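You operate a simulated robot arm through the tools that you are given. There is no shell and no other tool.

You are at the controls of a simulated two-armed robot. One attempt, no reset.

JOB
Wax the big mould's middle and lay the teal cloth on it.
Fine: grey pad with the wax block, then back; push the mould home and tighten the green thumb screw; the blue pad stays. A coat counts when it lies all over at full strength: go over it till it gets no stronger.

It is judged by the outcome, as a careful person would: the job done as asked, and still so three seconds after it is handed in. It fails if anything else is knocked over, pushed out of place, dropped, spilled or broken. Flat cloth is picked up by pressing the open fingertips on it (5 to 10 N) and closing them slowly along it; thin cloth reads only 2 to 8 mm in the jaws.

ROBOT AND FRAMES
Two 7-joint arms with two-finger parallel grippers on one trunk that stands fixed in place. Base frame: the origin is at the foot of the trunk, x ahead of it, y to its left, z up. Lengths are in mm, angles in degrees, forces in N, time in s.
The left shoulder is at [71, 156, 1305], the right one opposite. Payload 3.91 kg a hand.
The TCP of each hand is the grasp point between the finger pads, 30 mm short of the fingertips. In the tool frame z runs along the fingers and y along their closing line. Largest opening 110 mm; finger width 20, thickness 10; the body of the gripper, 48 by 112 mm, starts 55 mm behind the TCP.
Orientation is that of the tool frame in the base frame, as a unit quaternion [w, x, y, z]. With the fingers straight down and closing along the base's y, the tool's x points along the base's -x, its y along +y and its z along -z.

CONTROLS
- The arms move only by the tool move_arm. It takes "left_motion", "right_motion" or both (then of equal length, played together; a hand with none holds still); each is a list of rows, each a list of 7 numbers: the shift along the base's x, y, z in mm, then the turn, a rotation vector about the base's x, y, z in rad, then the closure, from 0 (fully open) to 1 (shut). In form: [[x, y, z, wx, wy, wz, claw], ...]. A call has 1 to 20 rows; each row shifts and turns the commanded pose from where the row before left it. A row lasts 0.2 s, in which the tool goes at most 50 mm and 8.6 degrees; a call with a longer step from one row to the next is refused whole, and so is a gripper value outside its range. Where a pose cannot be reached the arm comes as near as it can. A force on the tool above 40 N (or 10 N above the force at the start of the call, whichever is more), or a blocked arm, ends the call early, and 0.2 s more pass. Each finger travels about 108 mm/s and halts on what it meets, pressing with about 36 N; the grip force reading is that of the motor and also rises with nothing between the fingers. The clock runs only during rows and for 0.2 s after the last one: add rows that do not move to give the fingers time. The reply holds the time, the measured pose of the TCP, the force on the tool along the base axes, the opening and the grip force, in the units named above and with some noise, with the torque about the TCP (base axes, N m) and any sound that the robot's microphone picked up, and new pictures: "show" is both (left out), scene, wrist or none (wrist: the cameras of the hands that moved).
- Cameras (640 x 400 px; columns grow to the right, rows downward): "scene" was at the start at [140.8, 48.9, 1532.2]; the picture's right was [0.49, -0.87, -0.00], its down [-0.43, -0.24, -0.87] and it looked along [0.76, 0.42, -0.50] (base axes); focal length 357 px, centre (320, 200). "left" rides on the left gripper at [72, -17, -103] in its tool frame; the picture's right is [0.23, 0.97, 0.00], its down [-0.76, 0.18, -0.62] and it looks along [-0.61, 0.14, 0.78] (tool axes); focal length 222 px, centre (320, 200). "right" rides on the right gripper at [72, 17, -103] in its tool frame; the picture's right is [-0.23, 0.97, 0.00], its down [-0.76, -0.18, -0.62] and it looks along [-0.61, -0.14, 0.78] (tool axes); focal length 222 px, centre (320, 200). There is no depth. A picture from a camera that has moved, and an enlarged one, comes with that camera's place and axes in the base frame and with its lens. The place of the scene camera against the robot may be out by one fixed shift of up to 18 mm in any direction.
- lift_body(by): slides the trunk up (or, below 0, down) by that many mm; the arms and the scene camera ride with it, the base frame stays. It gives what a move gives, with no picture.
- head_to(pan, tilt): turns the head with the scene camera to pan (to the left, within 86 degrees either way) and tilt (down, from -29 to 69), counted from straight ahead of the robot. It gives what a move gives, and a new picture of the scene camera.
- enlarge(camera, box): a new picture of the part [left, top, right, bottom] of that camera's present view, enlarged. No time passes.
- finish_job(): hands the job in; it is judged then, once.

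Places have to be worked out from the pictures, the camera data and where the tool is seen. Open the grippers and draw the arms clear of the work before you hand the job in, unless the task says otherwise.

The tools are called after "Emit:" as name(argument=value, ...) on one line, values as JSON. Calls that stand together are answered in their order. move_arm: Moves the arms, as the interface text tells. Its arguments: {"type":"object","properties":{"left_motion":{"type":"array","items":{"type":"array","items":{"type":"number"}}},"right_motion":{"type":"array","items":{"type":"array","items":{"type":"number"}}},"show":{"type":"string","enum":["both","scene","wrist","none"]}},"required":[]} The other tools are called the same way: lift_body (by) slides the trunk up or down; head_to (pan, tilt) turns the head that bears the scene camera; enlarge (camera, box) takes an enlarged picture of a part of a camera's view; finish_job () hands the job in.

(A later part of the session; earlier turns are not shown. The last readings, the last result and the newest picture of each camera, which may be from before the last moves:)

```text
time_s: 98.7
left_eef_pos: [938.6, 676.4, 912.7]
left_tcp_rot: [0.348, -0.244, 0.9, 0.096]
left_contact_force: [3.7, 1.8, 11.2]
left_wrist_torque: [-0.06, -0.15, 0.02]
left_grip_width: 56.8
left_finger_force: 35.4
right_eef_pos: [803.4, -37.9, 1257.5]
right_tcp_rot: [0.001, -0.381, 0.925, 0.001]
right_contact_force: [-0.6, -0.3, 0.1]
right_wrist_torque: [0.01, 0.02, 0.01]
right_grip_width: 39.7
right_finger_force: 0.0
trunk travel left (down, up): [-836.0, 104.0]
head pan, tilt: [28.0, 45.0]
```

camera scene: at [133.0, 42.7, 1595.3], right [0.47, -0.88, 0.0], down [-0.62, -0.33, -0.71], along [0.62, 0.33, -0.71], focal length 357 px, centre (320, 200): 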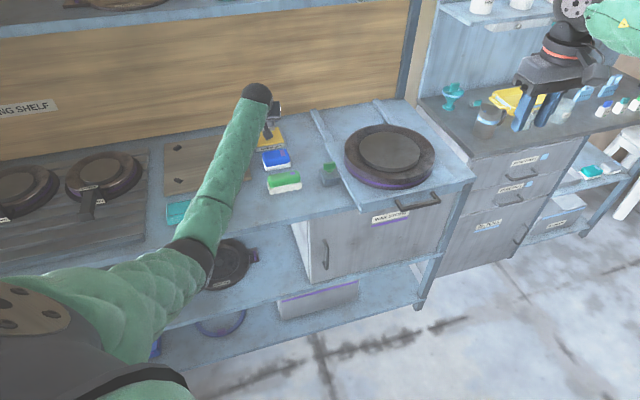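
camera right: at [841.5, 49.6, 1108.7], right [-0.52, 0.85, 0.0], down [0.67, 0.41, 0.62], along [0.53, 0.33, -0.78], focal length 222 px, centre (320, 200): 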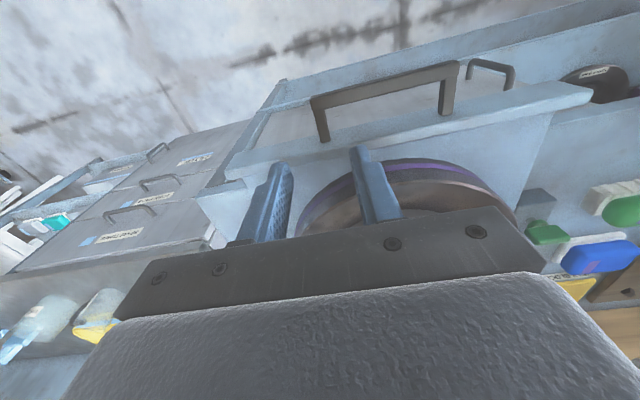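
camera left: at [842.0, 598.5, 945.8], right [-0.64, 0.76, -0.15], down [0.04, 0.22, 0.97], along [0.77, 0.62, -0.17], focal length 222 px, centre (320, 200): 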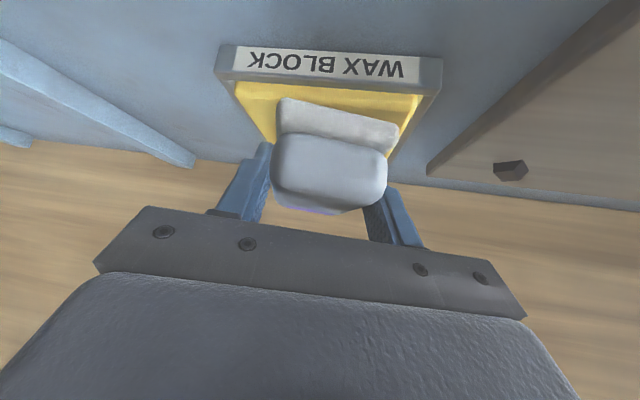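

Contact at about 11 N: wax top is at z≈875. I ease off slightly and rub the pad in small strokes over the wax.

Emit:
move_arm(left_motion=[[0, 0, 0.5, 0, 0, 0, 1], [6, 3.5, 0, 0, 0, 0, 1], [6, 3.5, 0, 0, 0, 0, 1], [-6, -3.5, 0, 0, 0, 0, 1], [-6, -3.5, 0, 0, 0, 0, 1], [-6, -3.5, 0, 0, 0, 0, 1], [-6, -3.5, 0, 0, 0, 0, 1], [6, 3.5, 0, 0, 0, 0, 1], [6, 3.5, 0, 0, 0, 0, 1], [-3.5, 6, 0, 0, 0, 0, 1], [-3.5, 6, 0, 0, 0, 0, 1], [3.5, -6, 0, 0, 0, 0, 1], [3.5, -6, 0, 0, 0, 0, 1], [3.5, -6, 0, 0, 0, 0, 1], [3.5, -6, 0, 0, 0, 0, 1], [-3.5, 6, 0, 0, 0, 0, 1], [-3.5, 6, 0, 0, 0, 0, 1], [0, 0, 0, 0, 0, 0, 1]], show="both")

Emit:
enlarge(camera="left", box=[180, 20, 480, 220])

```text
time_s: 102.5
left_eef_pos: [940.4, 675.2, 912.7]
left_tcp_rot: [0.347, -0.244, 0.9, 0.096]
left_contact_force: [1.9, -4.4, 11.9]
left_wrist_torque: [-0.15, -0.4, -0.16]
left_grip_width: 56.8
left_finger_force: 35.8
right_eef_pos: [802.7, -37.3, 1257.1]
right_tcp_rot: [0.001, -0.38, 0.925, 0.0]
right_contact_force: [0.3, 0.0, -0.3]
right_wrist_torque: [-0.04, -0.01, 0.02]
right_grip_width: 40.1
right_finger_force: 0.0
trunk travel left (down, up): [-836.0, 104.0]
head pan, tilt: [28.0, 45.0]
camera scene: at [132.5, 41.2, 1595.4], right [0.47, -0.88, 0.0], down [-0.62, -0.33, -0.71], along [0.62, 0.33, -0.71], focal length 357 px, centre (320, 200)
camera left: at [841.6, 597.8, 939.8], right [-0.64, 0.76, -0.15], down [0.04, 0.22, 0.97], along [0.77, 0.62, -0.17], focal length 222 px, centre (320, 200)
```

scene: 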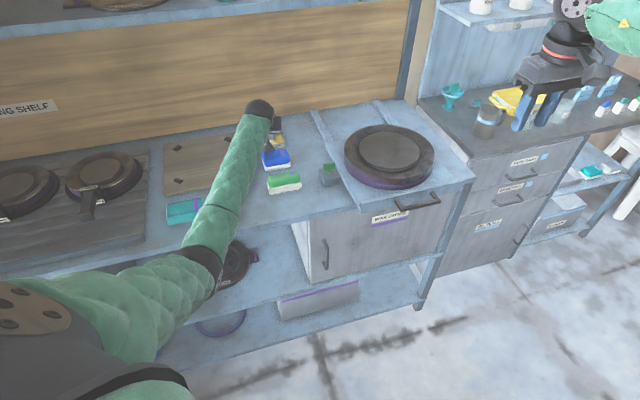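
left: 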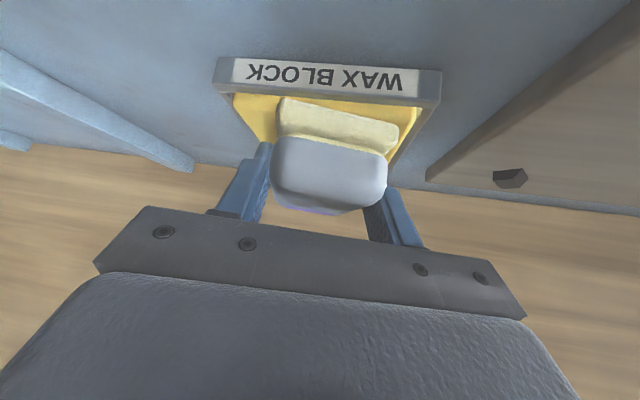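

```text
2.00 times, centred on (330, 120) of left
camera zoom: at [841.6, 597.8, 939.8], right [-0.64, 0.76, -0.15], down [0.04, 0.22, 0.97], along [0.77, 0.62, -0.17], focal length 444 px, centre (300, 360)
```

zoom: 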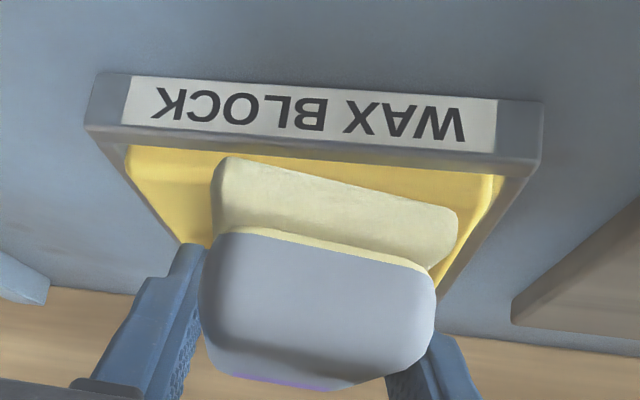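

The pad's white face has turned pale yellow: it takes up wax. I rub once more and compare the colour.

Emit:
move_arm(left_motion=[[6, 3.5, 0, 0, 0, 0, 1], [6, 3.5, 0, 0, 0, 0, 1], [-6, -3.5, 0, 0, 0, 0, 1], [-6, -3.5, 0, 0, 0, 0, 1], [-6, -3.5, 0, 0, 0, 0, 1], [-6, -3.5, 0, 0, 0, 0, 1], [6, 3.5, 0, 0, 0, 0, 1], [6, 3.5, 0, 0, 0, 0, 1], [-3.5, 6, 0, 0, 0, 0, 1], [-3.5, 6, 0, 0, 0, 0, 1], [3.5, -6, 0, 0, 0, 0, 1], [3.5, -6, 0, 0, 0, 0, 1], [3.5, -6, 0, 0, 0, 0, 1], [3.5, -6, 0, 0, 0, 0, 1], [-3.5, 6, 0, 0, 0, 0, 1], [-3.5, 6, 0, 0, 0, 0, 1], [0, 0, 0, 0, 0, 0, 1]], show="wrist")

Emit:
enlarge(camera="left", box=[180, 20, 480, 220])

```text
time_s: 106.1
left_eef_pos: [939.1, 674.1, 912.5]
left_tcp_rot: [0.347, -0.244, 0.9, 0.096]
left_contact_force: [0.9, -4.0, 11.0]
left_wrist_torque: [-0.17, -0.26, -0.19]
left_grip_width: 56.7
left_finger_force: 36.4
right_eef_pos: [804.3, -37.1, 1255.6]
right_tcp_rot: [0.001, -0.381, 0.925, 0.001]
right_contact_force: [-0.2, 0.1, -0.3]
right_wrist_torque: [0.01, -0.02, 0.02]
right_grip_width: 40.0
right_finger_force: 0.1
trunk travel left (down, up): [-836.0, 104.0]
head pan, tilt: [28.0, 45.0]
camera left: at [841.7, 597.7, 939.6], right [-0.64, 0.76, -0.15], down [0.04, 0.22, 0.97], along [0.77, 0.62, -0.17], focal length 222 px, centre (320, 200)
```

left: 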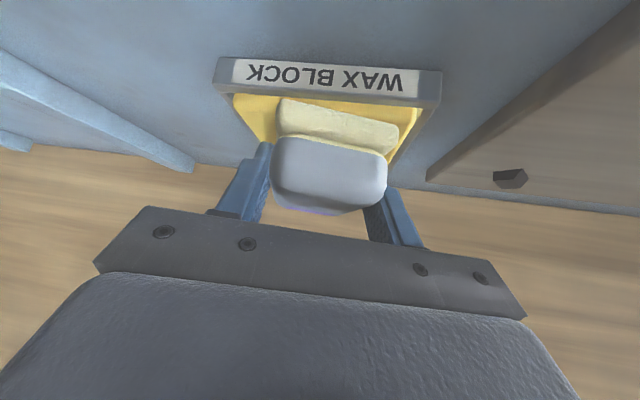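

```text
2.00 times, centred on (330, 120) of left
camera zoom: at [841.7, 597.7, 939.6], right [-0.64, 0.76, -0.15], down [0.04, 0.22, 0.97], along [0.77, 0.62, -0.17], focal length 444 px, centre (300, 360)
```

zoom: 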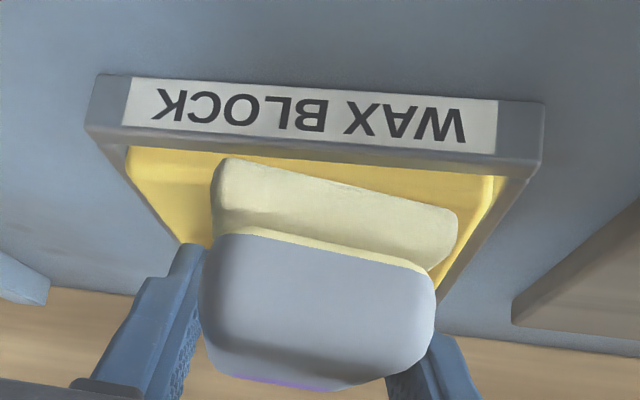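

The pad colour no longer changes, so it is fully loaded, and the block hasn't moved. I lift off and carry the pad over to above the mould's middle.

Emit:
move_arm(left_motion=[[0, 0, 10, 0, 0, 0, 1], [0, 0, 30, 0, 0, 0, 1], [0, 0, 45, 0, 0, 0, 1], [0, -20, 20, 0, 0, 0, 1], [3, -38, 0, 0, 0, 0, 1], [3, -38, 0, 0, 0, 0, 1], [3, -38, 0, 0, 0, 0, 1], [3, -38, 0, 0, 0, 0, 1], [4, -38, 0, 0, 0, 0, 1], [4, -38, 0, 0, 0, 0, 1], [4, -38, 0, 0, 0, 0, 1], [4, -38, 0, 0, 0, 0, 1], [4, -38, 0, 0, 0, 0, 1], [4, -38, 0, 0, 0, 0, 1], [0, -20, 0, 0, 0, 0, 1], [0, 0, 0, 0, 0, 0, 1]], show="both")

Emit:
enlarge(camera="scene", box=[300, 90, 480, 220])

```text
time_s: 109.5
left_eef_pos: [975.3, 255.1, 1015.7]
left_tcp_rot: [0.347, -0.244, 0.901, 0.096]
left_contact_force: [-0.5, 0.0, -1.6]
left_wrist_torque: [0.01, -0.02, -0.03]
left_grip_width: 56.7
left_finger_force: 36.5
right_eef_pos: [803.2, -36.1, 1256.4]
right_tcp_rot: [0.0, -0.381, 0.925, 0.001]
right_contact_force: [0.4, 0.0, -0.6]
right_wrist_torque: [0.01, -0.02, 0.01]
right_grip_width: 39.8
right_finger_force: 0.2
trunk travel left (down, up): [-836.0, 104.0]
head pan, tilt: [28.0, 45.0]
camera scene: at [133.8, 43.0, 1595.3], right [0.47, -0.88, 0.0], down [-0.62, -0.33, -0.71], along [0.62, 0.33, -0.71], focal length 357 px, centre (320, 200)
camera left: at [878.4, 177.7, 1043.1], right [-0.64, 0.76, -0.15], down [0.04, 0.22, 0.97], along [0.77, 0.62, -0.17], focal length 222 px, centre (320, 200)
```

scene: 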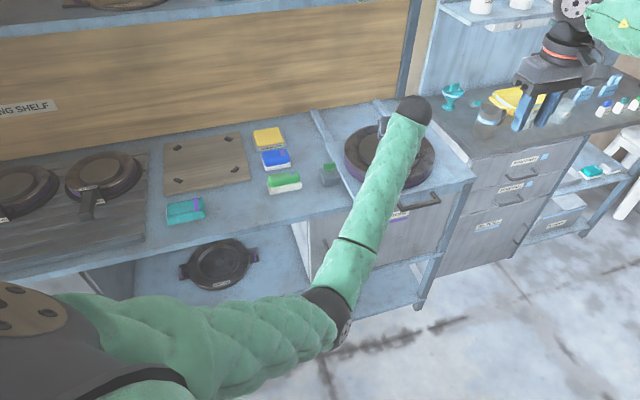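
left: 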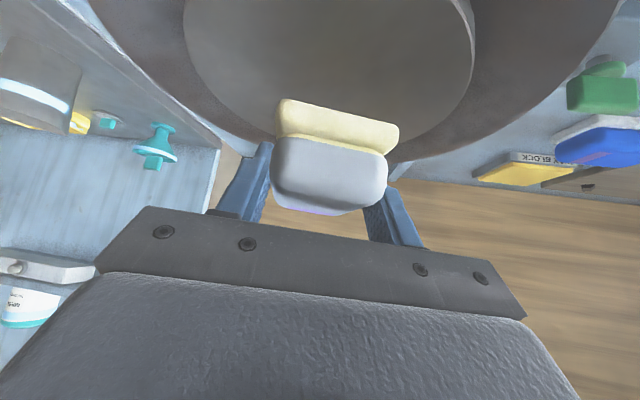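

```text
3.08 times, centred on (390, 155) of scene
camera zoom: at [133.8, 43.0, 1595.3], right [0.47, -0.88, 0.0], down [-0.62, -0.33, -0.71], along [0.62, 0.33, -0.71], focal length 1099 px, centre (105, 338)
```

zoom: 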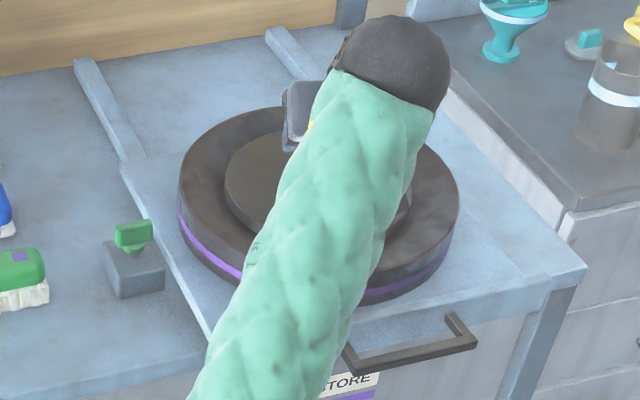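

The pad is above the disc. From this view the disc centre is about (992, 254, 926). I shift the pad over the centre and come down, slowly at the end.

Emit:
move_arm(left_motion=[[4, -8, -15, 0, 0, 0, 1], [0, 0, -15, 0, 0, 0, 1], [0, 0, -12, 0, 0, 0, 1], [0, 0, -3, 0, 0, 0, 1], [0, 0, -2, 0, 0, 0, 1], [0, 0, -2, 0, 0, 0, 1], [0, 0, -1, 0, 0, 0, 1], [0, 0, 0, 0, 0, 0, 1]], show="wrist")

```text
time_s: 111.3
left_eef_pos: [981.3, 247.9, 973.0]
left_tcp_rot: [0.351, -0.244, 0.899, 0.095]
left_contact_force: [-4.8, 1.0, 14.4]
left_wrist_torque: [0.06, 0.52, 0.04]
left_grip_width: 56.6
left_finger_force: 35.8
right_eef_pos: [803.5, -36.8, 1257.2]
right_tcp_rot: [0.0, -0.38, 0.925, 0.0]
right_contact_force: [-0.4, 0.6, -0.8]
right_wrist_torque: [-0.01, 0.01, 0.01]
right_grip_width: 40.1
right_finger_force: 0.1
trunk travel left (down, up): [-836.0, 104.0]
head pan, tilt: [28.0, 45.0]
stopped in row 8 (left hand): the force on the tool passed its limit at 41 N (the readings are from after the stop); the commanded pose is now the measured one
camera left: at [883.2, 171.2, 998.4], right [-0.64, 0.76, -0.15], down [0.03, 0.22, 0.97], along [0.77, 0.62, -0.16], focal length 222 px, centre (320, 200)
```

left: 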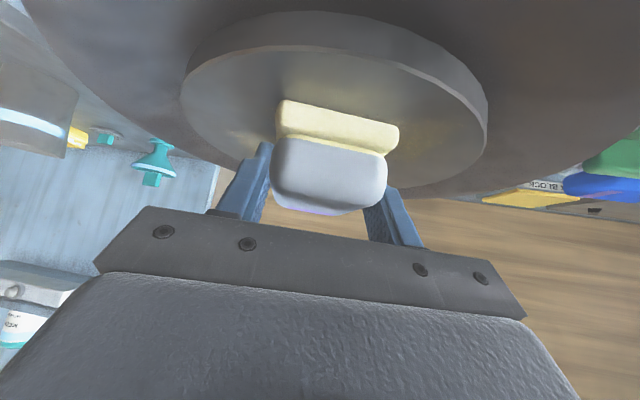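

Contact came at TCP z≈973, and the disc already shows a yellowish tint by the pad. I ease the pressure and stroke along the bench direction, so the rails take the sideways force.

Emit:
move_arm(left_motion=[[0, 0, 0.5, 0, 0, 0, 1], [-6, 6, 0, 0, 0, 0, 1], [-6, 6, 0, 0, 0, 0, 1], [-6, 6, 0, 0, 0, 0, 1], [-6, 6, 0, 0, 0, 0, 1], [-6, 6, 0, 0, 0, 0, 1], [-6, 6, 0, 0, 0, 0, 1], [0, 0, 0, 0, 0, 0, 1]], show="wrist")

```text
time_s: 113.1
left_eef_pos: [943.3, 282.7, 971.7]
left_tcp_rot: [0.351, -0.244, 0.899, 0.096]
left_contact_force: [9.1, -10.2, 18.7]
left_wrist_torque: [-0.19, -0.52, -0.16]
left_grip_width: 56.5
left_finger_force: 36.0
right_eef_pos: [804.2, -37.5, 1255.9]
right_tcp_rot: [0.0, -0.381, 0.925, 0.002]
right_contact_force: [0.0, 0.2, -0.3]
right_wrist_torque: [-0.03, 0.02, 0.05]
right_grip_width: 40.0
right_finger_force: 0.1
trunk travel left (down, up): [-836.0, 104.0]
head pan, tilt: [28.0, 45.0]
camera left: at [846.2, 205.5, 998.4], right [-0.64, 0.76, -0.15], down [0.03, 0.22, 0.97], along [0.77, 0.62, -0.16], focal length 222 px, centre (320, 200)
```

left: 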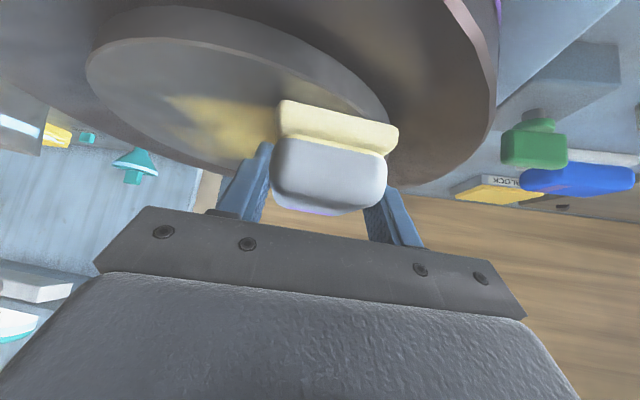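

A clear yellow stripe is forming. Readings put the disc centre near normal 902, tang 520. I ease the pressure a little and stroke back across the full width.

Emit:
move_arm(left_motion=[[0, 0, 1, 0, 0, 0, 1], [6.7, -6.7, 0, 0, 0, 0, 1], [6.7, -6.7, 0, 0, 0, 0, 1], [6.7, -6.7, 0, 0, 0, 0, 1], [6.7, -6.7, 0, 0, 0, 0, 1], [6.7, -6.7, 0, 0, 0, 0, 1], [6.7, -6.7, 0, 0, 0, 0, 1], [6.7, -6.7, 0, 0, 0, 0, 1], [6.7, -6.7, 0, 0, 0, 0, 1], [6.7, -6.7, 0, 0, 0, 0, 1], [6.7, -6.7, 0, 0, 0, 0, 1], [6.7, -6.7, 0, 0, 0, 0, 1], [0, 0, 0, 0, 0, 0, 1]], show="wrist")

```text
time_s: 115.9
left_eef_pos: [1017.5, 210.1, 971.1]
left_tcp_rot: [0.35, -0.244, 0.899, 0.095]
left_contact_force: [-5.9, 4.9, 8.7]
left_wrist_torque: [0.22, 0.0, 0.09]
left_grip_width: 56.6
left_finger_force: 36.0
right_eef_pos: [803.5, -37.0, 1258.3]
right_tcp_rot: [0.0, -0.38, 0.925, 0.0]
right_contact_force: [-0.8, 0.3, 0.5]
right_wrist_torque: [0.01, 0.03, 0.0]
right_grip_width: 40.2
right_finger_force: 0.1
trunk travel left (down, up): [-836.0, 104.0]
head pan, tilt: [28.0, 45.0]
camera left: at [920.0, 132.8, 998.5], right [-0.64, 0.76, -0.15], down [0.03, 0.22, 0.97], along [0.77, 0.62, -0.17], focal length 222 px, centre (320, 200)
```

left: 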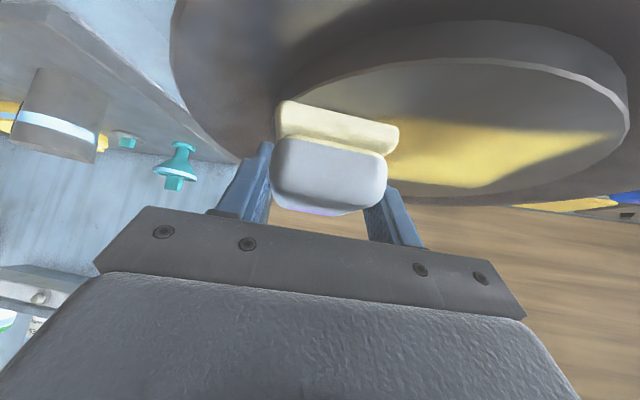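

The band shows up well. I lift, step 35 mm inward, and stroke back for the next lane.

Emit:
move_arm(left_motion=[[0, 0, 4, 0, 0, 0, 1], [12, 12, 0, 0, 0, 0, 1], [12, 12, 0, 0, 0, 0, 1], [-3, 3, -2, 0, 0, 0, 1], [0, 0, -2, 0, 0, 0, 1], [-6.7, 6.7, 0, 0, 0, 0, 1], [-6.7, 6.7, 0, 0, 0, 0, 1], [-6.7, 6.7, 0, 0, 0, 0, 1], [-6.7, 6.7, 0, 0, 0, 0, 1], [-6.7, 6.7, 0, 0, 0, 0, 1], [-6.7, 6.7, 0, 0, 0, 0, 1], [-6.7, 6.7, 0, 0, 0, 0, 1], [-6.7, 6.7, 0, 0, 0, 0, 1], [-6.7, 6.7, 0, 0, 0, 0, 1], [-6.7, 6.7, 0, 0, 0, 0, 1], [0, 0, 0, 0, 0, 0, 1]], show="wrist")

```text
time_s: 119.3
left_eef_pos: [972.3, 303.8, 971.5]
left_tcp_rot: [0.35, -0.243, 0.9, 0.095]
left_contact_force: [5.5, -4.3, 9.2]
left_wrist_torque: [-0.07, -0.27, -0.07]
left_grip_width: 56.5
left_finger_force: 35.8
right_eef_pos: [802.9, -36.6, 1256.7]
right_tcp_rot: [0.0, -0.381, 0.925, 0.001]
right_contact_force: [0.2, 0.9, 0.7]
right_wrist_torque: [0.01, -0.03, 0.03]
right_grip_width: 40.0
right_finger_force: 0.0
trunk travel left (down, up): [-836.0, 104.0]
head pan, tilt: [28.0, 45.0]
camera left: at [874.9, 226.4, 998.3], right [-0.64, 0.76, -0.15], down [0.03, 0.22, 0.97], along [0.77, 0.62, -0.16], focal length 222 px, centre (320, 200)
```

left: 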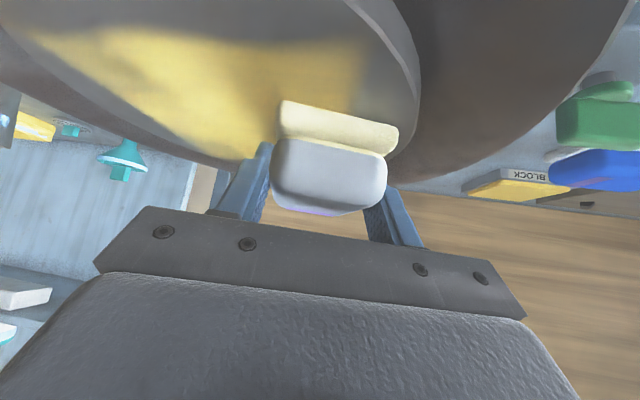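

Coverage is growing. Next the far lane: lift, step 33 mm inward, and stroke the other way.

Emit:
move_arm(left_motion=[[0, 0, 4, 0, 0, 0, 1], [12, 12, 0, 0, 0, 0, 1], [11, 11, 0, 0, 0, 0, 1], [0, 0, -2, 0, 0, 0, 1], [0, 0, -2, 0, 0, 0, 1], [6.7, -6.7, 0, 0, 0, 0, 1], [6.7, -6.7, 0, 0, 0, 0, 1], [6.7, -6.7, 0, 0, 0, 0, 1], [6.7, -6.7, 0, 0, 0, 0, 1], [6.7, -6.7, 0, 0, 0, 0, 1], [6.7, -6.7, 0, 0, 0, 0, 1], [6.7, -6.7, 0, 0, 0, 0, 1], [6.7, -6.7, 0, 0, 0, 0, 1], [6.7, -6.7, 0, 0, 0, 0, 1], [6.7, -6.7, 0, 0, 0, 0, 1], [0, 0, 0, 0, 0, 0, 1]], show="wrist")

```text
time_s: 122.7
left_eef_pos: [1061.0, 260.9, 971.1]
left_tcp_rot: [0.351, -0.244, 0.899, 0.095]
left_contact_force: [-4.9, 3.3, 7.6]
left_wrist_torque: [0.19, 0.04, 0.04]
left_grip_width: 56.8
left_finger_force: 35.9
right_eef_pos: [803.9, -35.2, 1257.0]
right_tcp_rot: [0.0, -0.38, 0.925, 0.0]
right_contact_force: [-0.1, -0.2, -0.9]
right_wrist_torque: [-0.02, -0.02, 0.0]
right_grip_width: 40.1
right_finger_force: 0.2
trunk travel left (down, up): [-836.0, 104.0]
head pan, tilt: [28.0, 45.0]
camera left: at [964.5, 183.3, 998.3], right [-0.64, 0.76, -0.15], down [0.03, 0.22, 0.97], along [0.77, 0.62, -0.17], focal length 222 px, centre (320, 200)
```

left: 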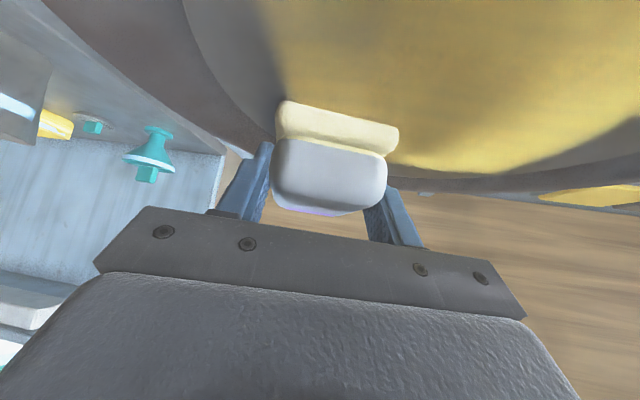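

Far part is mostly covered, with a thin grey strip at the far rim. One more pass 13 mm further in, stroking back.

Emit:
move_arm(left_motion=[[0, 0, 4, 0, 0, 0, 1], [9, 9, 0, 0, 0, 0, 1], [0, 0, -2, 0, 0, 0, 1], [0, 0, -2, 0, 0, 0, 1], [-6.7, 6.7, 0, 0, 0, 0, 1], [-6.7, 6.7, 0, 0, 0, 0, 1], [-6.7, 6.7, 0, 0, 0, 0, 1], [-6.7, 6.7, 0, 0, 0, 0, 1], [-6.7, 6.7, 0, 0, 0, 0, 1], [-6.7, 6.7, 0, 0, 0, 0, 1], [-6.7, 6.7, 0, 0, 0, 0, 1], [-6.7, 6.7, 0, 0, 0, 0, 1], [-6.7, 6.7, 0, 0, 0, 0, 1], [0, 0, 0, 0, 0, 0, 1]], show="wrist")

```text
time_s: 125.7
left_eef_pos: [1011.3, 330.1, 972.1]
left_tcp_rot: [0.35, -0.244, 0.9, 0.095]
left_contact_force: [2.2, -3.5, 6.8]
left_wrist_torque: [-0.06, -0.17, -0.07]
left_grip_width: 57.0
left_finger_force: 35.8
right_eef_pos: [803.5, -36.9, 1257.1]
right_tcp_rot: [0.0, -0.38, 0.925, 0.001]
right_contact_force: [0.4, 0.9, 0.3]
right_wrist_torque: [0.03, -0.02, 0.0]
right_grip_width: 40.1
right_finger_force: 0.0
trunk travel left (down, up): [-836.0, 104.0]
head pan, tilt: [28.0, 45.0]
camera left: at [913.2, 252.2, 998.4], right [-0.64, 0.76, -0.15], down [0.03, 0.22, 0.97], along [0.77, 0.62, -0.17], focal length 222 px, centre (320, 200)
```

left: 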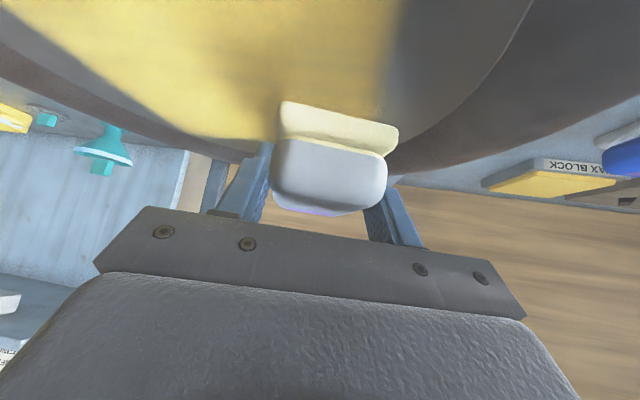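

The disc's left (−e) rim and right rim still need wider strokes: the disc spans tang ≈425–619. I extend this lane, then do the next lane outward with a full-width stroke.

Emit:
move_arm(left_motion=[[-8, 8, 0, 0, 0, 0, 1], [-8, 8, 0, 0, 0, 0, 1], [0, 0, 4, 0, 0, 0, 1], [-12, -9, 0, 0, 0, 0, 1], [-12, -9, 0, 0, 0, 0, 1], [0, 0, -2, 0, 0, 0, 1], [0, 0, -2, 0, 0, 0, 1], [8.5, -8.5, 0, 0, 0, 0, 1], [8.5, -8.5, 0, 0, 0, 0, 1], [8.5, -8.5, 0, 0, 0, 0, 1], [8.5, -8.5, 0, 0, 0, 0, 1], [8.5, -8.5, 0, 0, 0, 0, 1], [8.5, -8.5, 0, 0, 0, 0, 1], [8.5, -8.5, 0, 0, 0, 0, 1], [8.5, -8.5, 0, 0, 0, 0, 1], [8.5, -8.5, 0, 0, 0, 0, 1], [8.5, -8.5, 0, 0, 0, 0, 1], [8.5, -8.5, 0, 0, 0, 0, 1], [0, 0, 0, 0, 0, 0, 1]], show="wrist")

```text
time_s: 129.7
left_eef_pos: [1064.0, 234.7, 971.3]
left_tcp_rot: [0.351, -0.244, 0.899, 0.096]
left_contact_force: [-3.1, 1.4, 6.9]
left_wrist_torque: [0.17, -0.02, 0.0]
left_grip_width: 56.8
left_finger_force: 35.6
right_eef_pos: [803.2, -37.4, 1256.2]
right_tcp_rot: [0.0, -0.381, 0.924, 0.0]
right_contact_force: [0.6, -0.4, 0.0]
right_wrist_torque: [0.02, 0.0, 0.01]
right_grip_width: 39.9
right_finger_force: 0.1
trunk travel left (down, up): [-836.0, 104.0]
head pan, tilt: [28.0, 45.0]
camera left: at [966.9, 156.9, 998.2], right [-0.64, 0.76, -0.15], down [0.03, 0.22, 0.97], along [0.77, 0.62, -0.17], focal length 222 px, centre (320, 200)
```

left: 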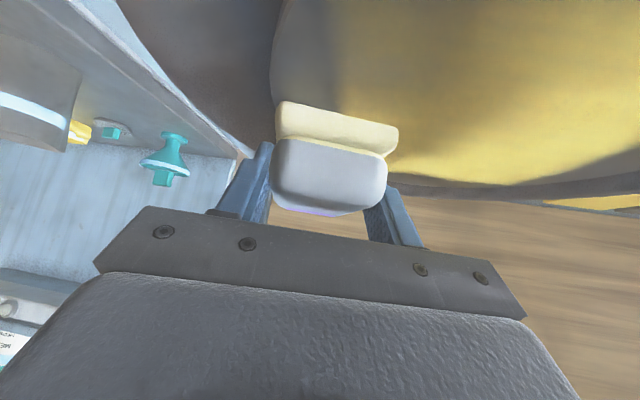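

Good. Next lane outward (normal ≈888), full-width stroke to the left.

Emit:
move_arm(left_motion=[[0, 0, 4, 0, 0, 0, 1], [-10, -10, 0, 0, 0, 0, 1], [-11, -11, 0, 0, 0, 0, 1], [0, 0, -2, 0, 0, 0, 1], [0, 0, -2, 0, 0, 0, 1], [-8.5, 8.5, 0, 0, 0, 0, 1], [-8.5, 8.5, 0, 0, 0, 0, 1], [-8.5, 8.5, 0, 0, 0, 0, 1], [-8.5, 8.5, 0, 0, 0, 0, 1], [-8.5, 8.5, 0, 0, 0, 0, 1], [-8.5, 8.5, 0, 0, 0, 0, 1], [-8.5, 8.5, 0, 0, 0, 0, 1], [-8.5, 8.5, 0, 0, 0, 0, 1], [-8.5, 8.5, 0, 0, 0, 0, 1], [-8.5, 8.5, 0, 0, 0, 0, 1], [-8.5, 8.5, 0, 0, 0, 0, 1], [0, 0, 0, 0, 0, 0, 1]], show="wrist")

```text
time_s: 133.3
left_eef_pos: [950.6, 306.4, 971.4]
left_tcp_rot: [0.35, -0.244, 0.899, 0.096]
left_contact_force: [4.4, -4.2, 9.2]
left_wrist_torque: [-0.09, -0.2, -0.09]
left_grip_width: 56.9
left_finger_force: 35.7
right_eef_pos: [803.3, -37.4, 1257.2]
right_tcp_rot: [0.0, -0.381, 0.925, 0.001]
right_contact_force: [-0.2, 0.0, 0.8]
right_wrist_torque: [0.0, -0.01, 0.0]
right_grip_width: 39.9
right_finger_force: 0.1
trunk travel left (down, up): [-836.0, 104.0]
head pan, tilt: [28.0, 45.0]
camera left: at [852.6, 229.1, 998.1], right [-0.64, 0.76, -0.15], down [0.03, 0.22, 0.97], along [0.77, 0.62, -0.17], focal length 222 px, centre (320, 200)
```

left: 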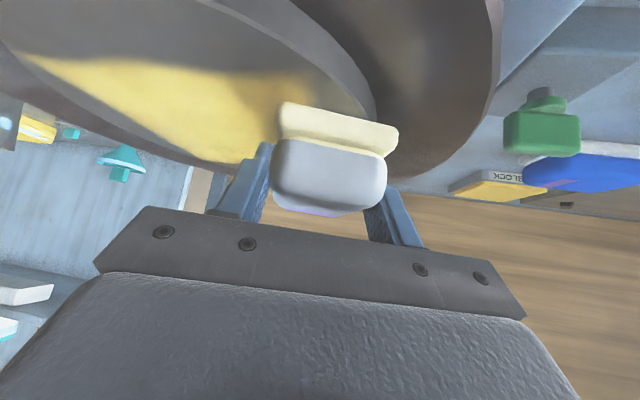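

Now the near lanes: normal ≈858, stroking right.

Emit:
move_arm(left_motion=[[0, 0, 4, 0, 0, 0, 1], [-10, -10, 0, 0, 0, 0, 1], [-11, -11, 0, 0, 0, 0, 1], [0, 0, -2, 0, 0, 0, 1], [0, 0, -2, 0, 0, 0, 1], [8.5, -8.5, 0, 0, 0, 0, 1], [8.5, -8.5, 0, 0, 0, 0, 1], [8.5, -8.5, 0, 0, 0, 0, 1], [8.5, -8.5, 0, 0, 0, 0, 1], [8.5, -8.5, 0, 0, 0, 0, 1], [8.5, -8.5, 0, 0, 0, 0, 1], [8.5, -8.5, 0, 0, 0, 0, 1], [8.5, -8.5, 0, 0, 0, 0, 1], [8.5, -8.5, 0, 0, 0, 0, 1], [8.5, -8.5, 0, 0, 0, 0, 1], [8.5, -8.5, 0, 0, 0, 0, 1], [0, 0, 0, 0, 0, 0, 1]], show="wrist")

```text
time_s: 136.9
left_eef_pos: [1023.5, 191.6, 971.6]
left_tcp_rot: [0.35, -0.244, 0.899, 0.095]
left_contact_force: [-0.4, 1.3, 4.6]
left_wrist_torque: [0.05, 0.02, 0.03]
left_grip_width: 56.7
left_finger_force: 35.5
right_eef_pos: [803.5, -36.4, 1257.1]
right_tcp_rot: [0.0, -0.381, 0.925, 0.001]
right_contact_force: [-0.3, -0.4, 0.2]
right_wrist_torque: [0.0, 0.01, 0.01]
right_grip_width: 40.1
right_finger_force: 0.0
trunk travel left (down, up): [-836.0, 104.0]
head pan, tilt: [28.0, 45.0]
camera left: at [925.3, 114.6, 998.1], right [-0.64, 0.76, -0.15], down [0.03, 0.22, 0.97], along [0.77, 0.62, -0.17], focal length 222 px, centre (320, 200)
```

left: 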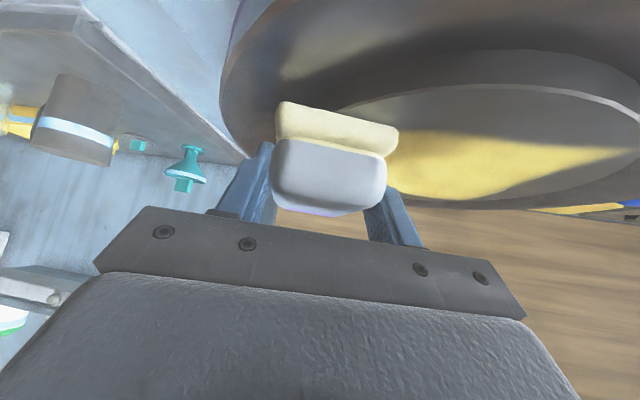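

The near part of the disc is still bare. Next lane at normal ≈831, stroking left.

Emit:
move_arm(left_motion=[[0, 0, 4, 0, 0, 0, 1], [-14, -6, 0, 0, 0, 0, 1], [-13, -6, 0, 0, 0, 0, 1], [0, 0, -2, 0, 0, 0, 1], [0, 0, -2, 0, 0, 0, 1], [-8.5, 8.5, 0, 0, 0, 0, 1], [-8.5, 8.5, 0, 0, 0, 0, 1], [-8.5, 8.5, 0, 0, 0, 0, 1], [-8.5, 8.5, 0, 0, 0, 0, 1], [-8.5, 8.5, 0, 0, 0, 0, 1], [-8.5, 8.5, 0, 0, 0, 0, 1], [-8.5, 8.5, 0, 0, 0, 0, 1], [-8.5, 8.5, 0, 0, 0, 0, 1], [-8.5, 8.5, 0, 0, 0, 0, 1], [0, 0, 0, 0, 0, 0, 1]], show="wrist")

```text
time_s: 140.3
left_eef_pos: [932.2, 290.1, 999.6]
left_tcp_rot: [0.367, -0.251, 0.889, 0.11]
left_contact_force: [0.3, -0.6, -0.6]
left_wrist_torque: [-0.01, 0.02, 0.06]
left_grip_width: 56.7
left_finger_force: 35.9
right_eef_pos: [805.1, -35.5, 1257.2]
right_tcp_rot: [0.0, -0.38, 0.925, 0.001]
right_contact_force: [0.3, -0.1, 0.0]
right_wrist_torque: [0.0, 0.02, -0.01]
right_grip_width: 40.3
right_finger_force: 0.1
trunk travel left (down, up): [-836.0, 104.0]
head pan, tilt: [28.0, 45.0]
stopped in row 15 (left hand): the arm was blocked; the commanded pose is now the measured one
camera left: at [835.3, 209.4, 1021.5], right [-0.65, 0.74, -0.15], down [-0.01, 0.19, 0.98], along [0.76, 0.64, -0.12], focal length 222 px, centre (320, 200)
```

left: 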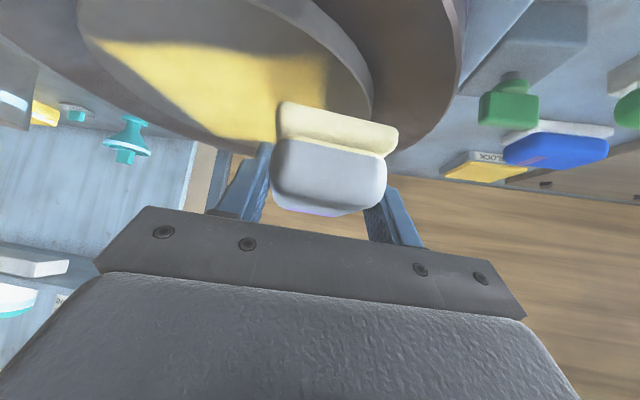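

The left arm was blocked again and rode up. I look at the scene to see what the forearm is touching.

Emit:
head_to(pan=22, tilt=50)

Emit:
enlarge(camera="scene", box=[180, 60, 520, 330])

```text
time_s: 141.0
left_eef_pos: [930.8, 287.9, 1000.4]
left_tcp_rot: [0.367, -0.251, 0.889, 0.11]
left_contact_force: [-0.1, -0.1, -0.6]
left_wrist_torque: [0.03, -0.04, 0.02]
left_grip_width: 56.6
left_finger_force: 35.9
right_eef_pos: [804.6, -36.6, 1255.4]
right_tcp_rot: [-0.001, -0.38, 0.925, 0.001]
right_contact_force: [-0.2, -0.5, -0.2]
right_wrist_torque: [0.04, -0.02, -0.02]
right_grip_width: 39.9
right_finger_force: 0.1
trunk travel left (down, up): [-836.0, 104.0]
head pan, tilt: [22.0, 50.0]
camera scene: at [133.3, 33.5, 1588.4], right [0.38, -0.93, 0.0], down [-0.71, -0.29, -0.64], along [0.6, 0.24, -0.77], focal length 357 px, centre (320, 200)
```

scene: 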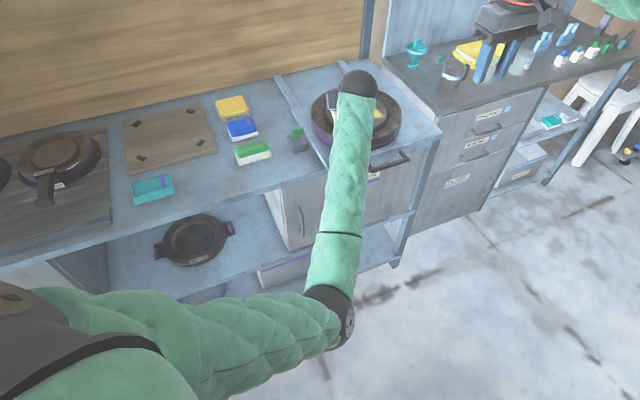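

```text
1.48 times, centred on (350, 195) of scene
camera zoom: at [133.3, 33.5, 1588.4], right [0.38, -0.93, 0.0], down [-0.71, -0.29, -0.64], along [0.6, 0.24, -0.77], focal length 529 px, centre (276, 207)
```

zoom: 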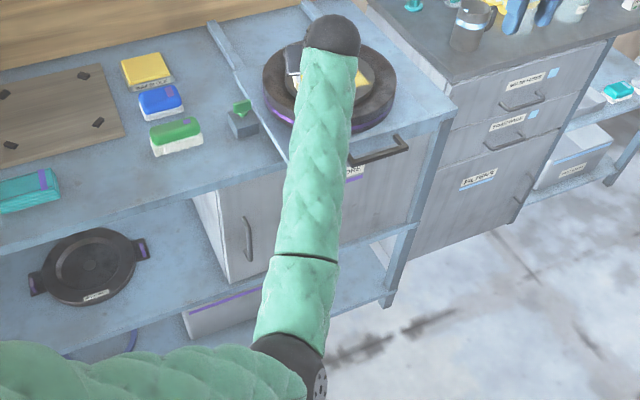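

The left elbow is hanging low in front of me, and the geometry jams near the close lanes. I'll lift the hand and tilt the tool back past vertical, which should force the elbow up and outward, then tilt forward again.

Emit:
move_arm(left_motion=[[0, 0, 30, 0, 0, 0, 1], [0, 0, 40, 0, 0, 0, 1], [-10, 10, 40, 0, 0, 0, 1], [-10, 10, 40, 0, 0, 0, 1], [-10, 10, 0, -0.0735, 0.1273, 0, 1], [-10, 10, 0, -0.0735, 0.1273, 0, 1], [-10, 10, 0, -0.0735, 0.1273, 0, 1], [-10, 10, 0, -0.0735, 0.1273, 0, 1], [-10, 10, 0, -0.0735, 0.1273, 0, 1], [0, 0, 0, 0, 0, 0, 1]], show="scene")

```text
time_s: 143.2
left_eef_pos: [862.2, 356.5, 1148.3]
left_tcp_rot: [0.018, -0.266, 0.964, 0.017]
left_contact_force: [0.2, -0.3, 0.3]
left_wrist_torque: [0.01, -0.02, -0.01]
left_grip_width: 56.7
left_finger_force: 36.6
right_eef_pos: [804.2, -35.1, 1256.4]
right_tcp_rot: [-0.001, -0.38, 0.925, 0.001]
right_contact_force: [0.4, 0.7, -1.2]
right_wrist_torque: [0.0, 0.01, 0.06]
right_grip_width: 39.8
right_finger_force: 0.2
trunk travel left (down, up): [-836.0, 104.0]
head pan, tilt: [22.0, 50.0]
camera scene: at [133.4, 35.2, 1588.3], right [0.38, -0.93, 0.0], down [-0.71, -0.29, -0.64], along [0.6, 0.24, -0.77], focal length 357 px, centre (320, 200)
```

scene: 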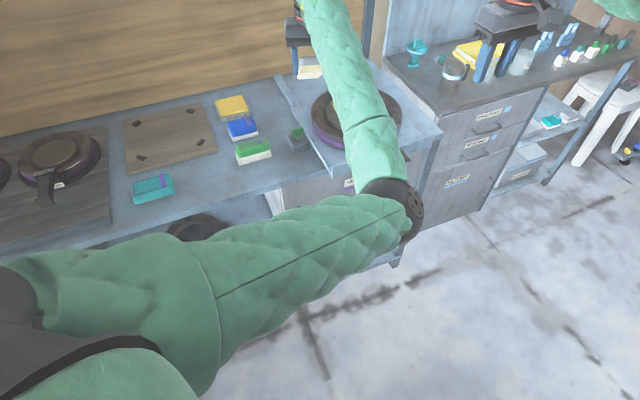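

The elbow came up, but on the inner side. I swing the tool to yaw −45° and tilt it to the right, which should draw the elbow out to the left.

Emit:
move_arm(left_motion=[[-16, 18, 0, 0, 0, -0.145, 1], [-16, 18, 0, 0, 0, -0.145, 1], [-16, 18, 0, 0, 0, -0.145, 1], [-16, 18, 0, 0, 0, -0.145, 1], [-16, 18, 0, 0, 0, -0.145, 1], [-16, 18, 0, 0, 0, -0.145, 1], [-16, 18, 0, 0, 0, -0.145, 1], [-16, 18, 0, 0, 0, -0.145, 1], [-16, 18, 0, 0, 0, -0.145, 1], [0, 0, 0, -0.104, -0.104, 0, 1], [0, 0, 0, -0.104, -0.104, 0, 1], [0, 0, 0, -0.104, -0.104, 0, 1], [0, 0, 0, -0.104, -0.104, 0, 1], [0, 0, 0, -0.104, -0.104, 0, 1], [0, 0, 0, 0, 0, 0, 1]], show="scene")

```text
time_s: 146.4
left_eef_pos: [717.2, 517.4, 1148.6]
left_tcp_rot: [0.356, 0.341, 0.859, -0.138]
left_contact_force: [0.4, -0.6, -1.0]
left_wrist_torque: [0.05, 0.02, 0.02]
left_grip_width: 56.5
left_finger_force: 36.1
right_eef_pos: [804.8, -37.7, 1255.4]
right_tcp_rot: [0.001, -0.381, 0.925, 0.001]
right_contact_force: [-0.7, -0.2, -0.6]
right_wrist_torque: [0.02, 0.01, 0.01]
right_grip_width: 39.9
right_finger_force: 0.2
trunk travel left (down, up): [-836.0, 104.0]
head pan, tilt: [22.0, 50.0]
camera scene: at [133.7, 32.8, 1588.3], right [0.37, -0.93, 0.0], down [-0.71, -0.29, -0.64], along [0.6, 0.24, -0.77], focal length 357 px, centre (320, 200)
```

scene: 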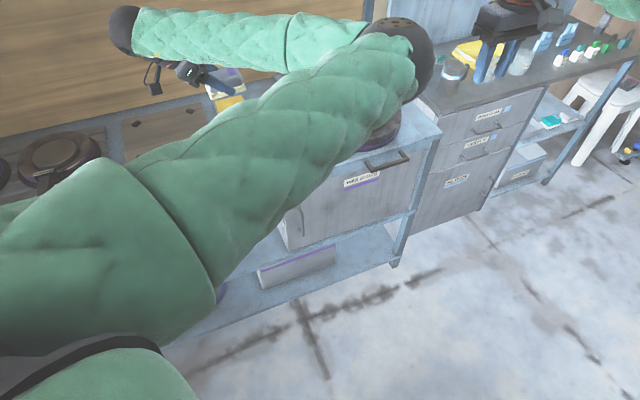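

The elbow went the wrong way round (inside and high). Undoing this loop in reverse swings it back: untilt, turn +75° upright, tilt forward, then turn −75° while tilted.

Emit:
move_arm(left_motion=[[0, 0, 0, 0.104, 0.104, 0, 1], [0, 0, 0, 0.104, 0.104, 0, 1], [0, 0, 0, 0.104, 0.104, 0, 1], [0, 0, 0, 0.104, 0.104, 0, 1], [0, 0, 0, 0.104, 0.104, 0, 1], [0, 0, 0, 0, 0, 0.145, 1], [0, 0, 0, 0, 0, 0.145, 1], [0, 0, 0, 0, 0, 0.145, 1], [0, 0, 0, 0, 0, 0.145, 1], [0, 0, 0, 0, 0, 0.145, 1], [0, 0, 0, 0, 0, 0.145, 1], [0, 0, 0, 0, 0, 0.145, 1], [0, 0, 0, 0, 0, 0.145, 1], [0, 0, 0, 0, 0, 0.145, 1], [0, 0, 0, 0.0735, -0.1273, 0, 1], [0, 0, 0, 0.0735, -0.1273, 0, 1], [0, 0, 0, 0.0735, -0.1273, 0, 1], [0, 0, 0, 0.0735, -0.1273, 0, 1], [0, 0, 0, 0.0735, -0.1273, 0, 1], [0, 0, 0, 0, 0, 0, 1]], show="scene")

```text
time_s: 150.8
left_eef_pos: [727.7, 551.5, 1232.1]
left_tcp_rot: [0.418, -0.27, 0.86, 0.111]
left_contact_force: [0.3, 0.3, -0.6]
left_wrist_torque: [-0.02, 0.03, 0.0]
left_grip_width: 57.0
left_finger_force: 36.3
right_eef_pos: [804.5, -35.8, 1256.0]
right_tcp_rot: [0.0, -0.381, 0.925, 0.001]
right_contact_force: [-0.1, 0.1, -0.1]
right_wrist_torque: [0.02, -0.03, -0.01]
right_grip_width: 39.8
right_finger_force: 0.1
trunk travel left (down, up): [-836.0, 104.0]
head pan, tilt: [22.0, 50.0]
stopped in row 20 (left hand): the arm was blocked; the commanded pose is now the measured one
camera scene: at [133.2, 33.8, 1588.3], right [0.38, -0.93, 0.0], down [-0.71, -0.29, -0.64], along [0.6, 0.24, -0.77], focal length 357 px, centre (320, 200)
```

scene: 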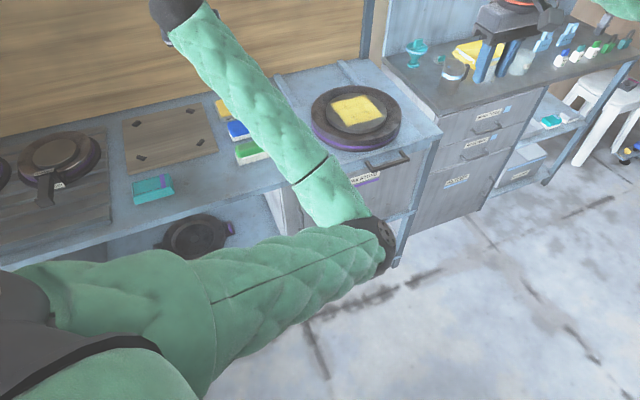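

From here the disc is visible: I enlarge it to see the coat so far.

Emit:
enlarge(camera="scene", box=[290, 60, 430, 160])

```text
4.00 times, centred on (360, 110) of scene
camera zoom: at [133.2, 33.8, 1588.3], right [0.38, -0.93, 0.0], down [-0.71, -0.29, -0.64], along [0.6, 0.24, -0.77], focal length 1429 px, centre (160, 560)
```

zoom: 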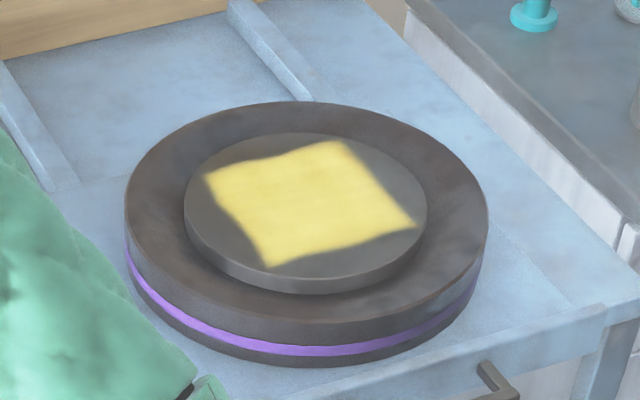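

The coat appears as a bench-aligned patch around the disc centre with soft edges. I zoom in closer to judge its uniformity.

Emit:
enlarge(camera="scene", box=[328, 88, 402, 136])

```text
8.33 times, centred on (365, 112) of scene
camera zoom: at [133.2, 33.8, 1588.3], right [0.38, -0.93, 0.0], down [-0.71, -0.29, -0.64], along [0.6, 0.24, -0.77], focal length 2976 px, centre (-55, 933)
```

zoom: 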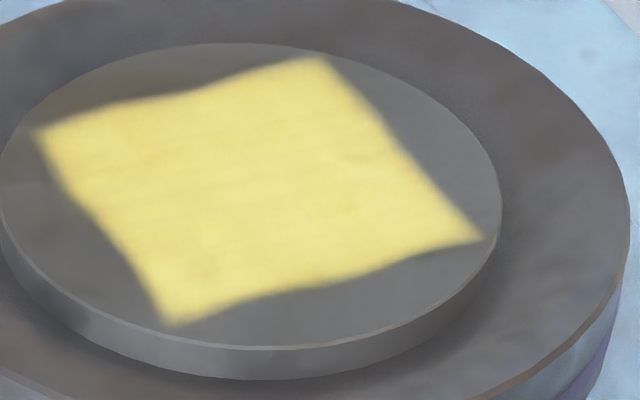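

The coat lies as a square patch over the middle and looks even. I'll go over it again to be sure of full strength, but first I need a better elbow. I move out a bit, restore the tilt, and turn −75° while tilted to bring the elbow round low and to the left.

Emit:
move_arm(left_motion=[[30, -10, -10, -0.027, 0.0765, -0.035, 1], [30, -10, -10, -0.027, 0.0765, -0.035, 1], [30, -10, -10, 0, 0, 0, 1], [30, -10, -10, 0, 0, 0, 1], [0, 0, 0, 0, 0, -0.145, 1], [0, 0, 0, 0, 0, -0.145, 1], [0, 0, 0, 0, 0, -0.145, 1], [0, 0, 0, 0, 0, -0.145, 1], [0, 0, 0, 0, 0, -0.145, 1], [0, 0, 0, 0, 0, -0.145, 1], [0, 0, 0, 0, 0, -0.145, 1], [0, 0, 0, 0, 0, -0.145, 1], [0, 0, 0, 0, 0, -0.145, 1], [0, 0, 0, 0, 0, 0, 1]], show="scene")

```text
time_s: 153.8
left_eef_pos: [848.0, 507.4, 1189.5]
left_tcp_rot: [0.331, 0.356, 0.863, -0.138]
left_contact_force: [-0.2, 0.8, -1.2]
left_wrist_torque: [-0.01, 0.0, -0.01]
left_grip_width: 56.9
left_finger_force: 36.3
right_eef_pos: [803.7, -36.3, 1256.2]
right_tcp_rot: [0.001, -0.381, 0.925, 0.002]
right_contact_force: [0.4, -0.3, 0.2]
right_wrist_torque: [-0.04, 0.04, -0.01]
right_grip_width: 40.1
right_finger_force: 0.0
trunk travel left (down, up): [-836.0, 104.0]
head pan, tilt: [22.0, 50.0]
camera scene: at [133.4, 32.7, 1588.4], right [0.38, -0.93, 0.0], down [-0.71, -0.29, -0.64], along [0.6, 0.24, -0.77], focal length 357 px, centre (320, 200)
```

scene: 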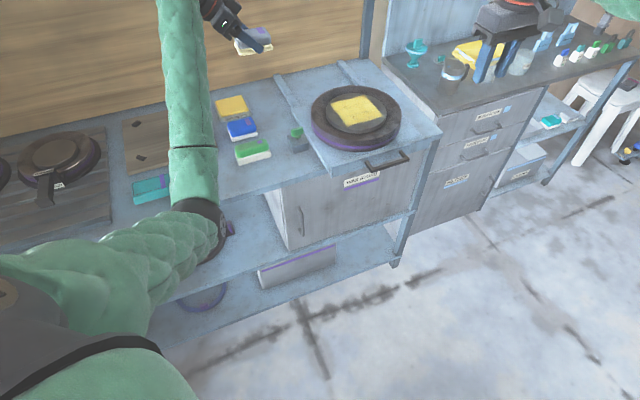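

That worked: the elbow is now out to the left. I repeat the loop once more to bring it still higher.

Emit:
move_arm(left_motion=[[0, 0, 0, 0.104, 0.104, 0, 1], [0, 0, 0, 0.104, 0.104, 0, 1], [0, 0, 0, 0.104, 0.104, 0, 1], [0, 0, 0, 0.104, 0.104, 0, 1], [0, 0, 0, 0.104, 0.104, 0, 1], [0, 0, 0, 0, 0, 0.145, 1], [0, 0, 0, 0, 0, 0.145, 1], [0, 0, 0, 0, 0, 0.145, 1], [0, 0, 0, 0, 0, 0.145, 1], [0, 0, 0, 0, 0, 0.145, 1], [0, 0, 0, 0, 0, 0.145, 1], [0, 0, 0, 0, 0, 0.145, 1], [0, 0, 0, 0, 0, 0.145, 1], [0, 0, 0, 0, 0, 0.145, 1], [0, 0, 0, 0.0735, -0.1273, 0, 1], [0, 0, 0, 0.0735, -0.1273, 0, 1], [0, 0, 0, 0.0735, -0.1273, 0, 1], [0, 0, 0, 0.0735, -0.1273, 0, 1], [0, 0, 0, 0.0735, -0.1273, 0, 1], [0, 0, 0, 0, 0, 0, 1]], show="scene")

```text
time_s: 158.0
left_eef_pos: [848.9, 508.4, 1189.2]
left_tcp_rot: [0.346, -0.241, 0.902, 0.094]
left_contact_force: [0.7, -0.1, 0.8]
left_wrist_torque: [0.0, -0.03, 0.02]
left_grip_width: 56.7
left_finger_force: 35.9
right_eef_pos: [804.8, -37.1, 1255.7]
right_tcp_rot: [0.0, -0.38, 0.925, 0.001]
right_contact_force: [-0.6, 0.7, 0.0]
right_wrist_torque: [-0.03, 0.02, 0.0]
right_grip_width: 40.0
right_finger_force: 0.0
trunk travel left (down, up): [-836.0, 104.0]
head pan, tilt: [22.0, 50.0]
camera scene: at [133.7, 33.5, 1588.3], right [0.38, -0.93, 0.0], down [-0.71, -0.29, -0.64], along [0.6, 0.24, -0.77], focal length 357 px, centre (320, 200)
```

scene: 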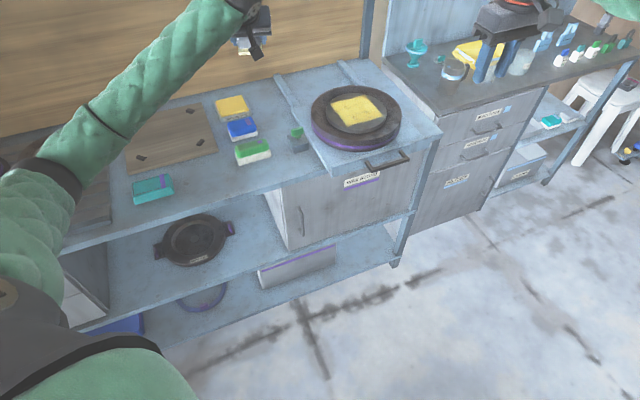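

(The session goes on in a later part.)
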